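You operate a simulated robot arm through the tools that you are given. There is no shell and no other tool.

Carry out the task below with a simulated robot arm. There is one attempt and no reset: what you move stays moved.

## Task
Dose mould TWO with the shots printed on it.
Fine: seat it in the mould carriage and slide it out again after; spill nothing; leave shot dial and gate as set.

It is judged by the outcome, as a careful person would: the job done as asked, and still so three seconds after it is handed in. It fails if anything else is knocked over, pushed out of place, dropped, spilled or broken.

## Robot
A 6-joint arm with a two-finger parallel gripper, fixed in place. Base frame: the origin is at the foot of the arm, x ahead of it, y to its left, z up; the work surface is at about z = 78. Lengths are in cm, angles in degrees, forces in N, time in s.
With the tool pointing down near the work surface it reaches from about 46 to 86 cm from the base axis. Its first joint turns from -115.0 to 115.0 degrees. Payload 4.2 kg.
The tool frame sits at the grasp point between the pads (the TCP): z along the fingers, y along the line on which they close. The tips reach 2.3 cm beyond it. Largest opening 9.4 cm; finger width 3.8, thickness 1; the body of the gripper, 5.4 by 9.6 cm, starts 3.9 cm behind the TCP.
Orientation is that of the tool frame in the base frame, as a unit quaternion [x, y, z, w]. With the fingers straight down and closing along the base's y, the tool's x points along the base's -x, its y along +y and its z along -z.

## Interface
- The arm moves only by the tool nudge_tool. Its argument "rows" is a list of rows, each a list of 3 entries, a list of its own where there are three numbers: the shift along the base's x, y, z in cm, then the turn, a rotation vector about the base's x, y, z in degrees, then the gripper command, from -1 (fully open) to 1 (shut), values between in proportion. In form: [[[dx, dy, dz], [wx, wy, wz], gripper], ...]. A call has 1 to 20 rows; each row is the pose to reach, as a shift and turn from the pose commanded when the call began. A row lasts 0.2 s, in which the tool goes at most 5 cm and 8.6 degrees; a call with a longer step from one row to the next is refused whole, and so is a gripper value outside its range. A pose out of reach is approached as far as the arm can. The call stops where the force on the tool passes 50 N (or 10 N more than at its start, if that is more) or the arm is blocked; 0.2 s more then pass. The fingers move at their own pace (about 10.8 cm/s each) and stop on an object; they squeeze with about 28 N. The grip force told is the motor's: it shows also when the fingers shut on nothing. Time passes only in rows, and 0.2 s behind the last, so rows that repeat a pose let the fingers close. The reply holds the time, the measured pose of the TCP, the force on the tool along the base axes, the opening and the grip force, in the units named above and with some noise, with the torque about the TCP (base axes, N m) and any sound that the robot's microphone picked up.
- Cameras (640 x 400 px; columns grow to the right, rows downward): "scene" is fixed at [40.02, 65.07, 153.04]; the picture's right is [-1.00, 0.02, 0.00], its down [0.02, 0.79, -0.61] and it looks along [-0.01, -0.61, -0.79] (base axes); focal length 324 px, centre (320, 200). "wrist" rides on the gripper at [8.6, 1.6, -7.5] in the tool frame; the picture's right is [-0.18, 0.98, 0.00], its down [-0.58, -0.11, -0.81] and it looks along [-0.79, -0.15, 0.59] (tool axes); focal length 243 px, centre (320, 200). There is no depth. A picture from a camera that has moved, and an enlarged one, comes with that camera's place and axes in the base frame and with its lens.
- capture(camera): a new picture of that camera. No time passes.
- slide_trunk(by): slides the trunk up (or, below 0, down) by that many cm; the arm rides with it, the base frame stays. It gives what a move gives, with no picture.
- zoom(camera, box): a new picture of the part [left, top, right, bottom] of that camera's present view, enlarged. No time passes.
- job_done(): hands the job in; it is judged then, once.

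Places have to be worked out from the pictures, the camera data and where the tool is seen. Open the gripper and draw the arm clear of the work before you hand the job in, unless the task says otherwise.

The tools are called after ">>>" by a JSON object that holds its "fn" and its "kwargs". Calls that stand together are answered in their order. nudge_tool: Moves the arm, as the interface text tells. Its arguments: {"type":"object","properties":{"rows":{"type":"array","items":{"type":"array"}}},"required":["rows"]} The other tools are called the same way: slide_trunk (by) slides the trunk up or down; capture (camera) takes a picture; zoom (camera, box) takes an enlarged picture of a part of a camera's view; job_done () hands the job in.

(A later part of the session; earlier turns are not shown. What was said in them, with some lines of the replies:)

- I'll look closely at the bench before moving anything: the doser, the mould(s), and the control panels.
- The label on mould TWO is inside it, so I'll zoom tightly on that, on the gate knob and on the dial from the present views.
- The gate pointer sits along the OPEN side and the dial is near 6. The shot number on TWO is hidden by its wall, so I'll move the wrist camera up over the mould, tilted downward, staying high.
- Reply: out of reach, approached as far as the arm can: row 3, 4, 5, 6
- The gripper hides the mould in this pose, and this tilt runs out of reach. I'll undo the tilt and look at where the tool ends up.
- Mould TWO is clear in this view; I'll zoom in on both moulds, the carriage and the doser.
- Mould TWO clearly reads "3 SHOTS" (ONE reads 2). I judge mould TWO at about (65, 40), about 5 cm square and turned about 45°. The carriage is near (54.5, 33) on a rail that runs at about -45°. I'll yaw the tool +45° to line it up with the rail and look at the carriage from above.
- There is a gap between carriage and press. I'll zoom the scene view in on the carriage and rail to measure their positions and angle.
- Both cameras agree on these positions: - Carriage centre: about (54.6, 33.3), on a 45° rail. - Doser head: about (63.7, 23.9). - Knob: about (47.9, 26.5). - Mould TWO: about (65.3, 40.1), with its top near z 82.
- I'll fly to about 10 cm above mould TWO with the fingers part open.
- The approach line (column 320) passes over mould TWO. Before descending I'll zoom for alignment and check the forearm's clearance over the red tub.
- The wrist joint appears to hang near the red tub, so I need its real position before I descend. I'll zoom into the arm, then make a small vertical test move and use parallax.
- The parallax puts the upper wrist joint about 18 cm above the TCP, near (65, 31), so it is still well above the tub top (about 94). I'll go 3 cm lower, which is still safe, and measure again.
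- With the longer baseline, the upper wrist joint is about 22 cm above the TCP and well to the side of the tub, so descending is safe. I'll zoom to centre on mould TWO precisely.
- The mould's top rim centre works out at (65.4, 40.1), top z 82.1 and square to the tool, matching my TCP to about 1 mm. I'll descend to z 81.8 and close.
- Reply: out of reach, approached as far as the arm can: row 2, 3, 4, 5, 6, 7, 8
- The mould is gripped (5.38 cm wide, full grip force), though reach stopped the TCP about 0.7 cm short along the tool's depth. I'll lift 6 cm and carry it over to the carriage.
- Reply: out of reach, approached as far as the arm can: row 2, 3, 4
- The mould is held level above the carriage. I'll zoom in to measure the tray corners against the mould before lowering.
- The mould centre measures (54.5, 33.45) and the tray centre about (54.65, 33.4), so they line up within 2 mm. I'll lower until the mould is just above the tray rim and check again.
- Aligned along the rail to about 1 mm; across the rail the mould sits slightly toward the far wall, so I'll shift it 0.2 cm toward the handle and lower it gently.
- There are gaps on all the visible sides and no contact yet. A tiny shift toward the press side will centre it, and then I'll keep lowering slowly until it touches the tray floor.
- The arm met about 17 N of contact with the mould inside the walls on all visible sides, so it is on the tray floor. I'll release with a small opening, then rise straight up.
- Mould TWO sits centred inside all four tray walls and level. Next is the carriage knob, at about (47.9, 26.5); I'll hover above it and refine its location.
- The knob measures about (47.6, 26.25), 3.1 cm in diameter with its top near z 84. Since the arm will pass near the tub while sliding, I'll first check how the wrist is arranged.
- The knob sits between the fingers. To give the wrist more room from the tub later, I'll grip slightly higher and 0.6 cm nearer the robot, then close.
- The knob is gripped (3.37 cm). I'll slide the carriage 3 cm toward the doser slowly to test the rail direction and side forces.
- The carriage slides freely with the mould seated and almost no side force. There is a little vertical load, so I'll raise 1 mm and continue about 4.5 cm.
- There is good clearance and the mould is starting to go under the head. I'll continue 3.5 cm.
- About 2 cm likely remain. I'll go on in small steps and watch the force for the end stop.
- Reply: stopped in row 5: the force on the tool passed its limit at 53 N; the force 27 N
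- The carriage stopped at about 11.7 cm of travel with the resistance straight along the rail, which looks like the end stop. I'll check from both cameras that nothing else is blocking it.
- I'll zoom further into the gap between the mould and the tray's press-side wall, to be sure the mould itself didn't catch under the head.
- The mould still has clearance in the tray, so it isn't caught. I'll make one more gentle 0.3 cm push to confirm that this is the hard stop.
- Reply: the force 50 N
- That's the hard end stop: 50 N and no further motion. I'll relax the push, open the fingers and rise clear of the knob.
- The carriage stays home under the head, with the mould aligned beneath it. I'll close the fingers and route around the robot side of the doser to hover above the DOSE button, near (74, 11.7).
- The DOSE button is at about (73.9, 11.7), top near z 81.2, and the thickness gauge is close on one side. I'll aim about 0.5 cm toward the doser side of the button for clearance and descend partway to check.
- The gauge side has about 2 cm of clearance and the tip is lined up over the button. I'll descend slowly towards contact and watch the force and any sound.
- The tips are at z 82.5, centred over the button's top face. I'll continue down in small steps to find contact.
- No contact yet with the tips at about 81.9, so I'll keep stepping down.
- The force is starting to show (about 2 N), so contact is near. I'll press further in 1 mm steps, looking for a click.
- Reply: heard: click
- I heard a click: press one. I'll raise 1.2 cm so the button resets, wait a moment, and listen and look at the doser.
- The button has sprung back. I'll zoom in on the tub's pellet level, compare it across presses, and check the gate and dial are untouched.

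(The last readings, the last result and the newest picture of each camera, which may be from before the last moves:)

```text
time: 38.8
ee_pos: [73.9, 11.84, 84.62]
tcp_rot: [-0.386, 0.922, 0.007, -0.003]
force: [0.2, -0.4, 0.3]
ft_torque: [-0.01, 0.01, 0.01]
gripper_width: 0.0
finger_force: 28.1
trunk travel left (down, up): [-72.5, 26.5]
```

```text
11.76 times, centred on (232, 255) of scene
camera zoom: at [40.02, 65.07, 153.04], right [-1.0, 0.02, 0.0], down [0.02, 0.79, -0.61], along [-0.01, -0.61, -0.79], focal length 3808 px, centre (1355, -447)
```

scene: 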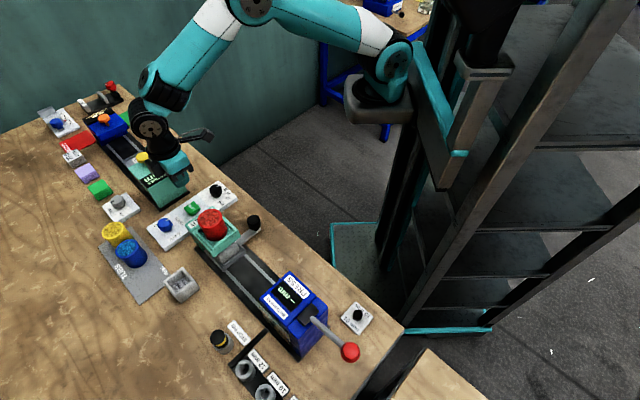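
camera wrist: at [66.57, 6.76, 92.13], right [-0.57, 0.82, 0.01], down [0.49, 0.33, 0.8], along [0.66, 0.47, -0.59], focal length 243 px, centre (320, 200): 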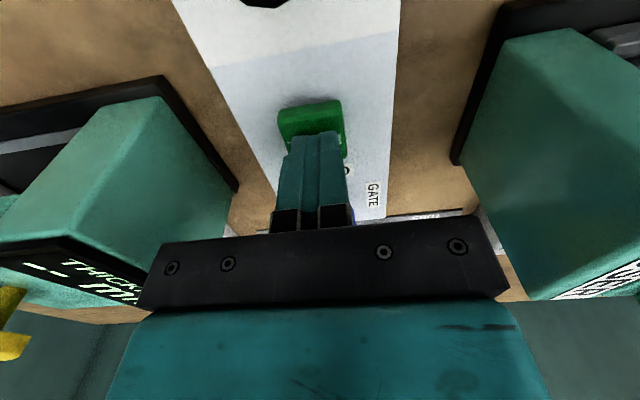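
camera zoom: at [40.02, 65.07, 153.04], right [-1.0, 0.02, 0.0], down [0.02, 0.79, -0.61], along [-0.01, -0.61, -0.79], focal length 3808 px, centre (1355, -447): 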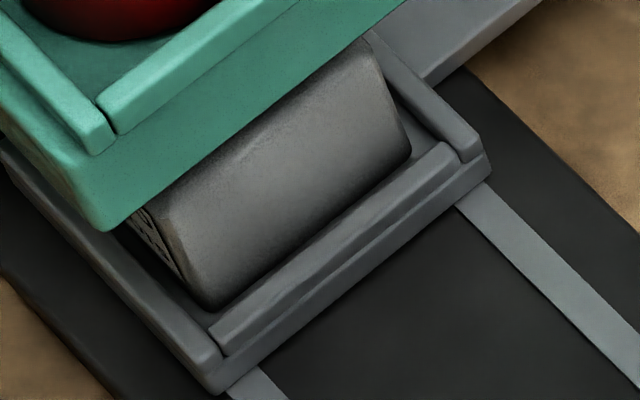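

Nothing has spilled and everything is in place. Now press two: down past the click point and back up in one stroke, checking for a single click.

>>> {"fn": "nudge_tool", "kwargs": {"rows": [[[0, 0, -0.5], [0, 0, 0], 1], [[0, 0, -0.9], [0, 0, 0], 1], [[0, 0, -1.1], [0, 0, 0], 1], [[0, 0, -1.25], [0, 0, 0], 1], [[0, 0, -1.25], [0, 0, 0], 1], [[0, 0, -1.25], [0, 0, 0], 1], [[0, 0, -0.9], [0, 0, 0], 1], [[0, 0, -0.4], [0, 0, 0], 1], [[0, 0, 0], [0, 0, 0], 1], [[0, 0, 0], [0, 0, 0], 1], [[0, 0, 0], [0, 0, 0], 1], [[0, 0, 0], [0, 0, 0], 1], [[0, 0, 0], [0, 0, 0], 1], [[0, 0, 0], [0, 0, 0], 1]]}}

>>> {"fn": "zoom", "kwargs": {"camera": "scene", "box": [195, 203, 230, 238]}}

>>> {"fn": "zoom", "kwargs": {"camera": "scene", "box": [185, 195, 265, 275]}}

```text
time: 41.8
ee_pos: [73.84, 12.01, 84.7]
tcp_rot: [-0.386, 0.922, 0.006, -0.003]
force: [0.0, 0.3, 0.0]
ft_torque: [-0.06, -0.03, -0.05]
gripper_width: 0.01
finger_force: 27.6
trunk travel left (down, up): [-72.5, 26.5]
heard: click
```

```text
11.43 times, centred on (212, 220) of scene
camera zoom: at [40.02, 65.07, 153.04], right [-1.0, 0.02, 0.0], down [0.02, 0.79, -0.61], along [-0.01, -0.61, -0.79], focal length 3699 px, centre (1549, -34)
```

zoom: 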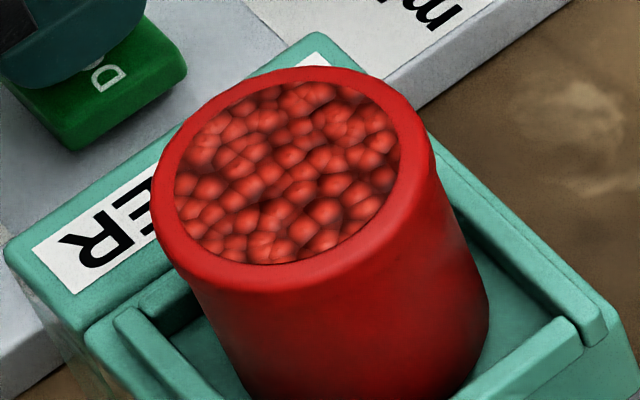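

```text
5.00 times, centred on (225, 235) of scene
camera zoom: at [40.02, 65.07, 153.04], right [-1.0, 0.02, 0.0], down [0.02, 0.79, -0.61], along [-0.01, -0.61, -0.79], focal length 1618 px, centre (795, 25)
```

zoom: 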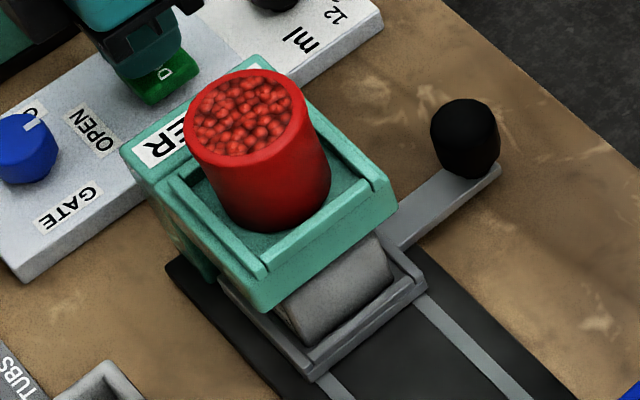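

One click again: press two counted, with nothing disturbed. Now the third and last press.

>>> {"fn": "nudge_tool", "kwargs": {"rows": [[[0, 0, -0.5], [0, 0, 0], 1], [[0, 0, -0.9], [0, 0, 0], 1], [[0, 0, -1.15], [0, 0, 0], 1], [[0, 0, -1.3], [0, 0, 0], 1], [[0, 0, -1.3], [0, 0, 0], 1], [[0, 0, -1.3], [0, 0, 0], 1], [[0, 0, -0.9], [0, 0, 0], 1], [[0, 0, -0.4], [0, 0, 0], 1], [[0, 0, 0], [0, 0, 0], 1], [[0, 0, 0], [0, 0, 0], 1], [[0, 0, 0], [0, 0, 0], 1], [[0, 0, 0], [0, 0, 0], 1], [[0, 0, 0], [0, 0, 0], 1], [[0, 0, 0], [0, 0, 0], 1]]}}

>>> {"fn": "zoom", "kwargs": {"camera": "scene", "box": [185, 195, 265, 275]}}

>>> {"fn": "zoom", "kwargs": {"camera": "wrist", "box": [240, 70, 400, 180]}}

```text
time: 44.8
ee_pos: [73.8, 11.89, 84.66]
tcp_rot: [-0.386, 0.923, 0.007, -0.003]
force: [0.4, -0.2, 0.0]
ft_torque: [0.0, 0.0, 0.01]
gripper_width: 0.0
finger_force: 27.8
trunk travel left (down, up): [-72.5, 26.5]
heard: click
```

```text
5.00 times, centred on (225, 235) of scene
camera zoom: at [40.02, 65.07, 153.04], right [-1.0, 0.02, 0.0], down [0.02, 0.79, -0.61], along [-0.01, -0.61, -0.79], focal length 1618 px, centre (795, 25)
```

zoom: 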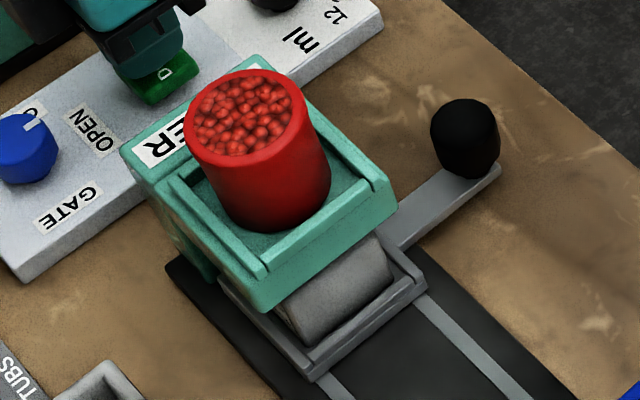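

```text
3.64 times, centred on (320, 125) of wrist
camera zoom: at [66.58, 6.8, 92.16], right [-0.57, 0.82, 0.01], down [0.49, 0.33, 0.8], along [0.66, 0.47, -0.59], focal length 882 px, centre (320, 473)
```

zoom: 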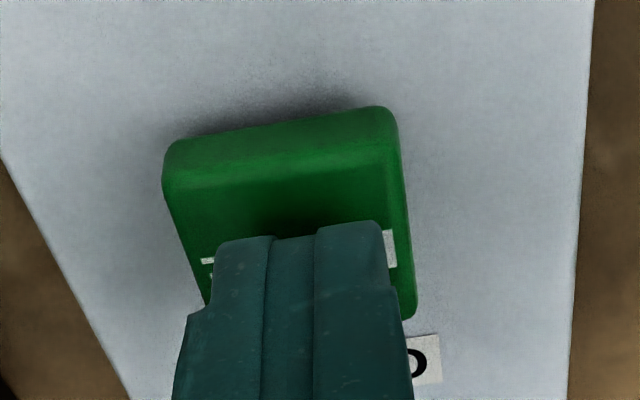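

That's three clicks for three shots. I'll rise straight up from the button and route back to hover over the carriage knob with the fingers part open.

>>> {"fn": "nudge_tool", "kwargs": {"rows": [[[0, 0, 4], [0, 0, 0], 1], [[0, 0, 8], [0, 0, 0], 1], [[-1, -0.5, 12], [0, 0, 0], 1], [[-4, -1.5, 13.3], [0, 0, 0], 1], [[-8, -2.8, 13.3], [0, 0, 0], 1], [[-12, -2.8, 13.3], [0, 0, 0], 1], [[-15, -0.5, 13.3], [0, 0, 0], 0], [[-17, 3, 13.3], [0, 0, 0], -0.5], [[-18.2, 5.3, 12], [0, 0, 0], -0.5], [[-18.2, 5.3, 10], [0, 0, 0], -0.5], [[-18.2, 5.3, 10], [0, 0, 0], -0.5]]}}

>>> {"fn": "capture", "kwargs": {"camera": "wrist"}}

>>> {"fn": "zoom", "kwargs": {"camera": "wrist", "box": [240, 0, 400, 110]}}

>>> {"fn": "capture", "kwargs": {"camera": "scene"}}

```text
time: 47.2
ee_pos: [55.47, 17.24, 94.82]
tcp_rot: [-0.386, 0.923, 0.006, -0.003]
force: [-0.3, -0.1, 0.5]
ft_torque: [-0.01, 0.02, 0.0]
gripper_width: 7.04
finger_force: 0.1
trunk travel left (down, up): [-72.5, 26.5]
```

```text
taken
camera wrist: at [48.28, 12.15, 102.26], right [-0.57, 0.82, 0.01], down [0.49, 0.33, 0.8], along [0.66, 0.47, -0.59], focal length 243 px, centre (320, 200)
```

wrist: 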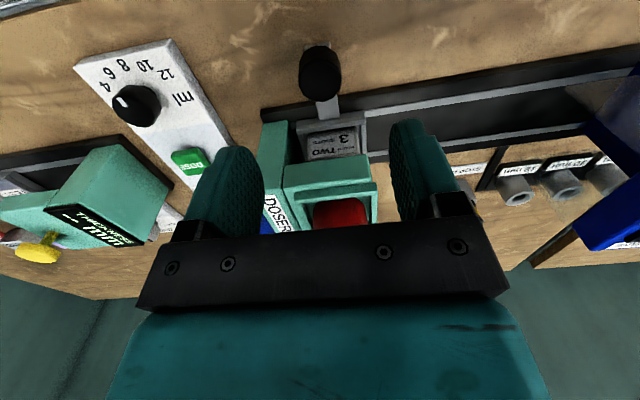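

```text
3.64 times, centred on (320, 55) of wrist
camera zoom: at [48.28, 12.15, 102.26], right [-0.57, 0.82, 0.01], down [0.49, 0.33, 0.8], along [0.66, 0.47, -0.59], focal length 882 px, centre (320, 727)
```

zoom: 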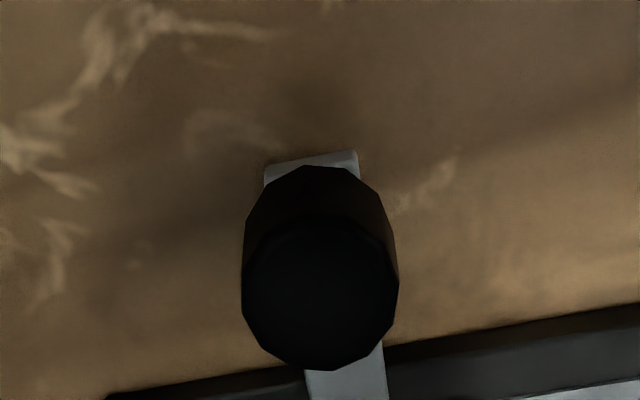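

```text
taken
```

scene: 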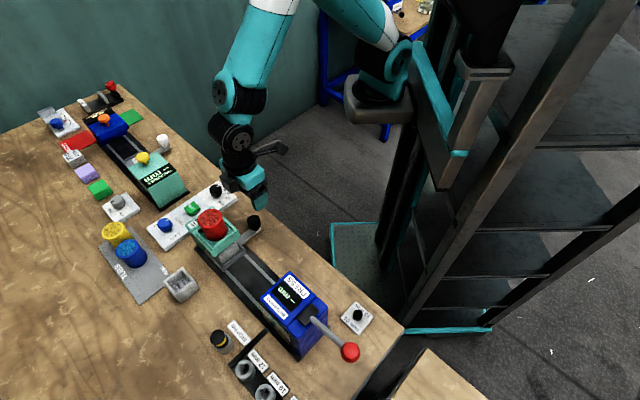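

The knob is on the tool's approach line. I'll descend to the earlier grip height and close on it.

>>> {"fn": "nudge_tool", "kwargs": {"rows": [[[0, 0.05, -3], [0, 0, 0], -0.5], [[0, 0.05, -6], [0, 0, 0], -0.5], [[0, 0.05, -8.5], [0, 0, 0], -0.5], [[0, 0.05, -10.5], [0, 0, 0], -0.5], [[0, 0.05, -10.5], [0, 0, 0], -0.5], [[0, 0.05, -10.5], [0, 0, 0], 0], [[0, 0.05, -10.5], [0, 0, 0], 0.25], [[0, 0.05, -10.5], [0, 0, 0], 1], [[0, 0.05, -10.5], [0, 0, 0], 1], [[0, 0.05, -10.5], [0, 0, 0], 1]]}}

>>> {"fn": "capture", "kwargs": {"camera": "wrist"}}

```text
time: 49.4
ee_pos: [55.55, 17.31, 84.1]
tcp_rot: [-0.386, 0.922, 0.007, -0.003]
force: [-0.5, -0.3, -3.6]
ft_torque: [-0.33, -0.9, 0.09]
gripper_width: 3.39
finger_force: 45.1
trunk travel left (down, up): [-72.5, 26.5]
```

```text
taken
camera wrist: at [48.32, 12.2, 91.75], right [-0.57, 0.82, 0.01], down [0.49, 0.33, 0.8], along [0.66, 0.47, -0.59], focal length 243 px, centre (320, 200)
```

wrist: 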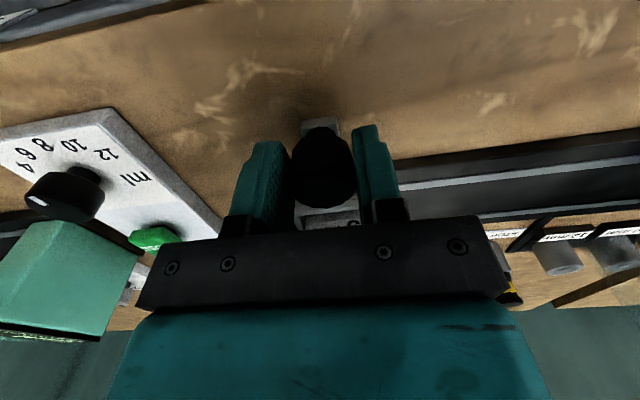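

The knob is gripped again (3.39 cm). I'll slide the carriage back out smoothly, starting and stopping gently so no pellets spill.

>>> {"fn": "nudge_tool", "kwargs": {"rows": [[[-0.08, 0.08, 0.05], [0, 0, 0], 1], [[-0.22, 0.22, 0.05], [0, 0, 0], 1], [[-0.45, 0.45, 0.05], [0, 0, 0], 1], [[-0.75, 0.75, 0.05], [0, 0, 0], 1], [[-1.1, 1.1, 0.05], [0, 0, 0], 1], [[-1.5, 1.5, 0.05], [0, 0, 0], 1], [[-1.9, 1.9, 0.05], [0, 0, 0], 1], [[-2.3, 2.3, 0.05], [0, 0, 0], 1], [[-2.7, 2.7, 0.05], [0, 0, 0], 1], [[-3.1, 3.1, 0.05], [0, 0, 0], 1], [[-3.5, 3.5, 0.05], [0, 0, 0], 1], [[-3.85, 3.85, 0.05], [0, 0, 0], 1], [[-4.1, 4.1, 0.05], [0, 0, 0], 1], [[-4.2, 4.2, 0.05], [0, 0, 0], 1], [[-4.2, 4.2, 0.05], [0, 0, 0], 1]]}}

>>> {"fn": "zoom", "kwargs": {"camera": "scene", "box": [190, 195, 310, 295]}}

```text
time: 52.6
ee_pos: [51.24, 21.35, 84.17]
tcp_rot: [-0.387, 0.922, 0.006, -0.002]
force: [-1.0, -1.4, 29.5]
ft_torque: [-0.6, -0.53, -0.01]
gripper_width: 3.41
finger_force: 45.3
trunk travel left (down, up): [-72.5, 26.5]
```

```text
4.00 times, centred on (250, 245) of scene
camera zoom: at [40.02, 65.07, 153.04], right [-1.0, 0.02, 0.0], down [0.02, 0.79, -0.61], along [-0.01, -0.61, -0.79], focal length 1295 px, centre (600, 20)
```

zoom: 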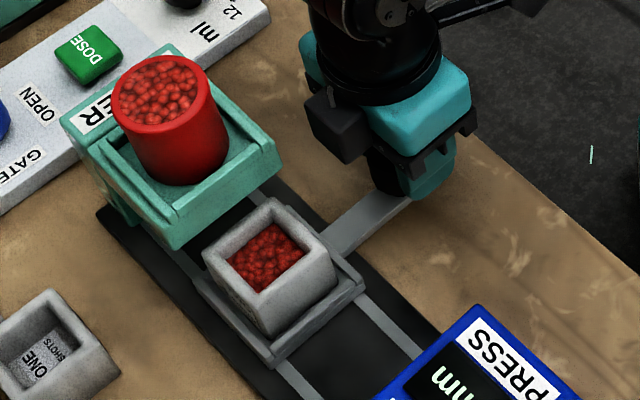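

The mould came out filled with red pellets and nothing spilled. There's about 30 N of vertical load on the knob, so I'll ease up 1.5 mm and slide the rest of the way to its original place.

>>> {"fn": "nudge_tool", "kwargs": {"rows": [[[0, 0, 0.12], [0, 0, 0], 1], [[-0.1, 0.1, 0.15], [0, 0, 0], 1], [[-0.3, 0.3, 0.15], [0, 0, 0], 1], [[-0.6, 0.6, 0.15], [0, 0, 0], 1], [[-1, 1, 0.15], [0, 0, 0], 1], [[-1.4, 1.4, 0.15], [0, 0, 0], 1], [[-1.8, 1.8, 0.15], [0, 0, 0], 1], [[-2.2, 2.2, 0.15], [0, 0, 0], 1], [[-2.6, 2.6, 0.15], [0, 0, 0], 1], [[-3, 3, 0.15], [0, 0, 0], 1], [[-3.4, 3.4, 0.15], [0, 0, 0], 1], [[-3.7, 3.7, 0.15], [0, 0, 0], 1], [[-3.9, 3.9, 0.15], [0, 0, 0], 1], [[-4.0, 4.0, 0.15], [0, 0, 0], 1], [[-4.0, 4.0, 0.15], [0, 0, 0], 1]]}}

>>> {"fn": "zoom", "kwargs": {"camera": "scene", "box": [190, 195, 310, 295]}}

```text
time: 55.8
ee_pos: [47.36, 25.56, 84.26]
tcp_rot: [-0.386, 0.923, 0.006, -0.004]
force: [-1.9, 0.2, -26.8]
ft_torque: [-0.94, -0.3, 0.03]
gripper_width: 3.39
finger_force: 45.4
trunk travel left (down, up): [-72.5, 26.5]
```

```text
4.00 times, centred on (250, 245) of scene
camera zoom: at [40.02, 65.07, 153.04], right [-1.0, 0.02, 0.0], down [0.02, 0.79, -0.61], along [-0.01, -0.61, -0.79], focal length 1295 px, centre (600, 20)
```

zoom: 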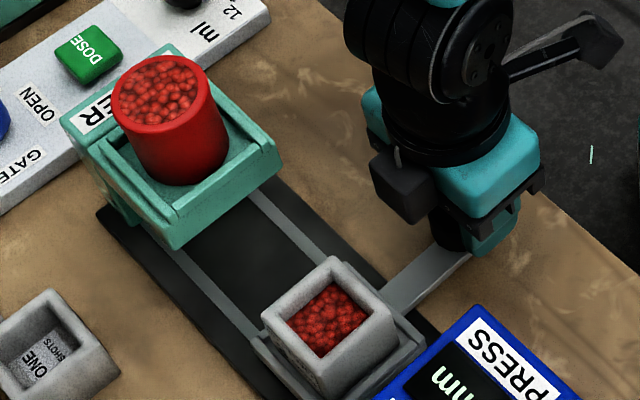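

The carriage is back at its original position with the filled mould seated. I'll unload the slight upward pull, release the knob, rise and withdraw.

>>> {"fn": "nudge_tool", "kwargs": {"rows": [[[0, 0, -0.08], [0, 0, 0], 1], [[0, 0, -0.08], [0, 0, 0], 1], [[0, 0, -0.08], [0, 0, 0], 0], [[0, 0, -0.08], [0, 0, 0], -0.5], [[0, 0, -0.08], [0, 0, 0], -0.5], [[0, 0, 2], [0, 0, 0], -0.5], [[0, 0, 5], [0, 0, 0], -0.5], [[0, 0, 9], [0, 0, 0], -0.5], [[0, 0, 13], [0, 0, 0], -0.5], [[0, 0, 17], [0, 0, 0], -1], [[0, 0, 20], [0, 0, 0], -1], [[0, 0, 20], [0, 0, 0], -1]]}}

>>> {"fn": "capture", "kwargs": {"camera": "scene"}}

>>> {"fn": "zoom", "kwargs": {"camera": "wrist", "box": [200, 0, 440, 160]}}

>>> {"fn": "zoom", "kwargs": {"camera": "scene", "box": [190, 195, 310, 295]}}

>>> {"fn": "zoom", "kwargs": {"camera": "scene", "box": [140, 170, 260, 260]}}

```text
time: 58.4
ee_pos: [47.39, 25.53, 104.23]
tcp_rot: [-0.386, 0.923, 0.006, -0.003]
force: [1.2, 0.9, -0.2]
ft_torque: [-0.02, -0.01, -0.03]
gripper_width: 9.42
finger_force: 0.0
trunk travel left (down, up): [-72.5, 26.5]
```

```text
taken
```

scene: 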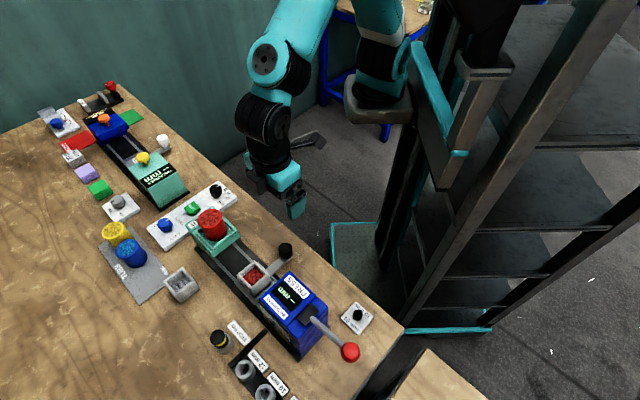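

```text
2.50 times, centred on (320, 80) of wrist
camera zoom: at [40.17, 20.39, 111.76], right [-0.57, 0.82, 0.01], down [0.49, 0.33, 0.8], along [0.66, 0.47, -0.59], focal length 606 px, centre (320, 500)
```

zoom: 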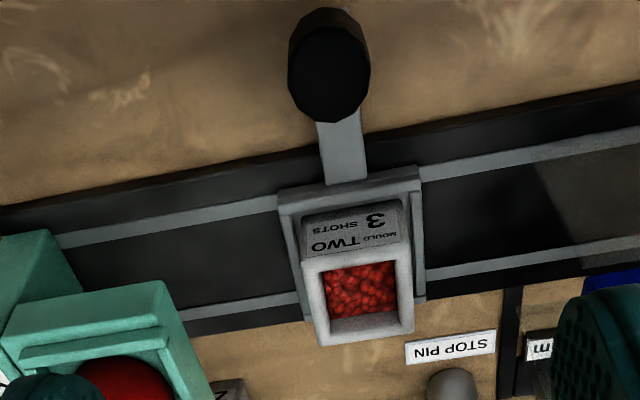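

```text
4.00 times, centred on (250, 245) of scene
camera zoom: at [40.02, 65.07, 153.04], right [-1.0, 0.02, 0.0], down [0.02, 0.79, -0.61], along [-0.01, -0.61, -0.79], focal length 1295 px, centre (600, 20)
```

zoom: 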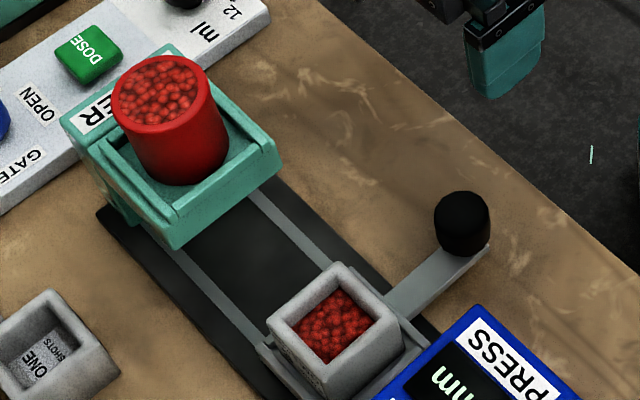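

```text
4.44 times, centred on (200, 215) of scene
camera zoom: at [40.02, 65.07, 153.04], right [-1.0, 0.02, 0.0], down [0.02, 0.79, -0.61], along [-0.01, -0.61, -0.79], focal length 1438 px, centre (853, 133)
```

zoom: 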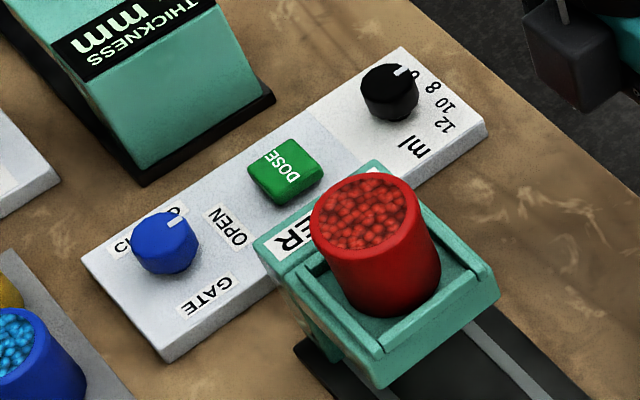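

Mould TWO holds its three shots and sits in the slid-out carriage. Gate and dial look unchanged, nothing has spilled, and the gripper is open and clear of the work, so I'm handing the job in.

>>> {"fn": "job_done", "kwargs": {}}

```text
The job is handed in.
```

Mould TWO has its three shots and is sitting in the carriage, slid back out to where it started. I've handed the job in.

- **Shots:** the mould is printed "3 SHOTS". I pressed DOSE three times and heard one click each time, and the mould came out filled with red pellets. I confirmed the count by the clicks, since the fill level alone can't show two shots from three.
- **Seating:** the mould sat level inside the tray walls. The carriage went in until it hit its end stop under the doser.
- **Left as set:** I didn't touch the shot dial or the gate, and both look unchanged.
- **Spills:** I saw no spilled pellets and nothing knocked out of place in the final pictures. The gripper is open and clear of the bench.
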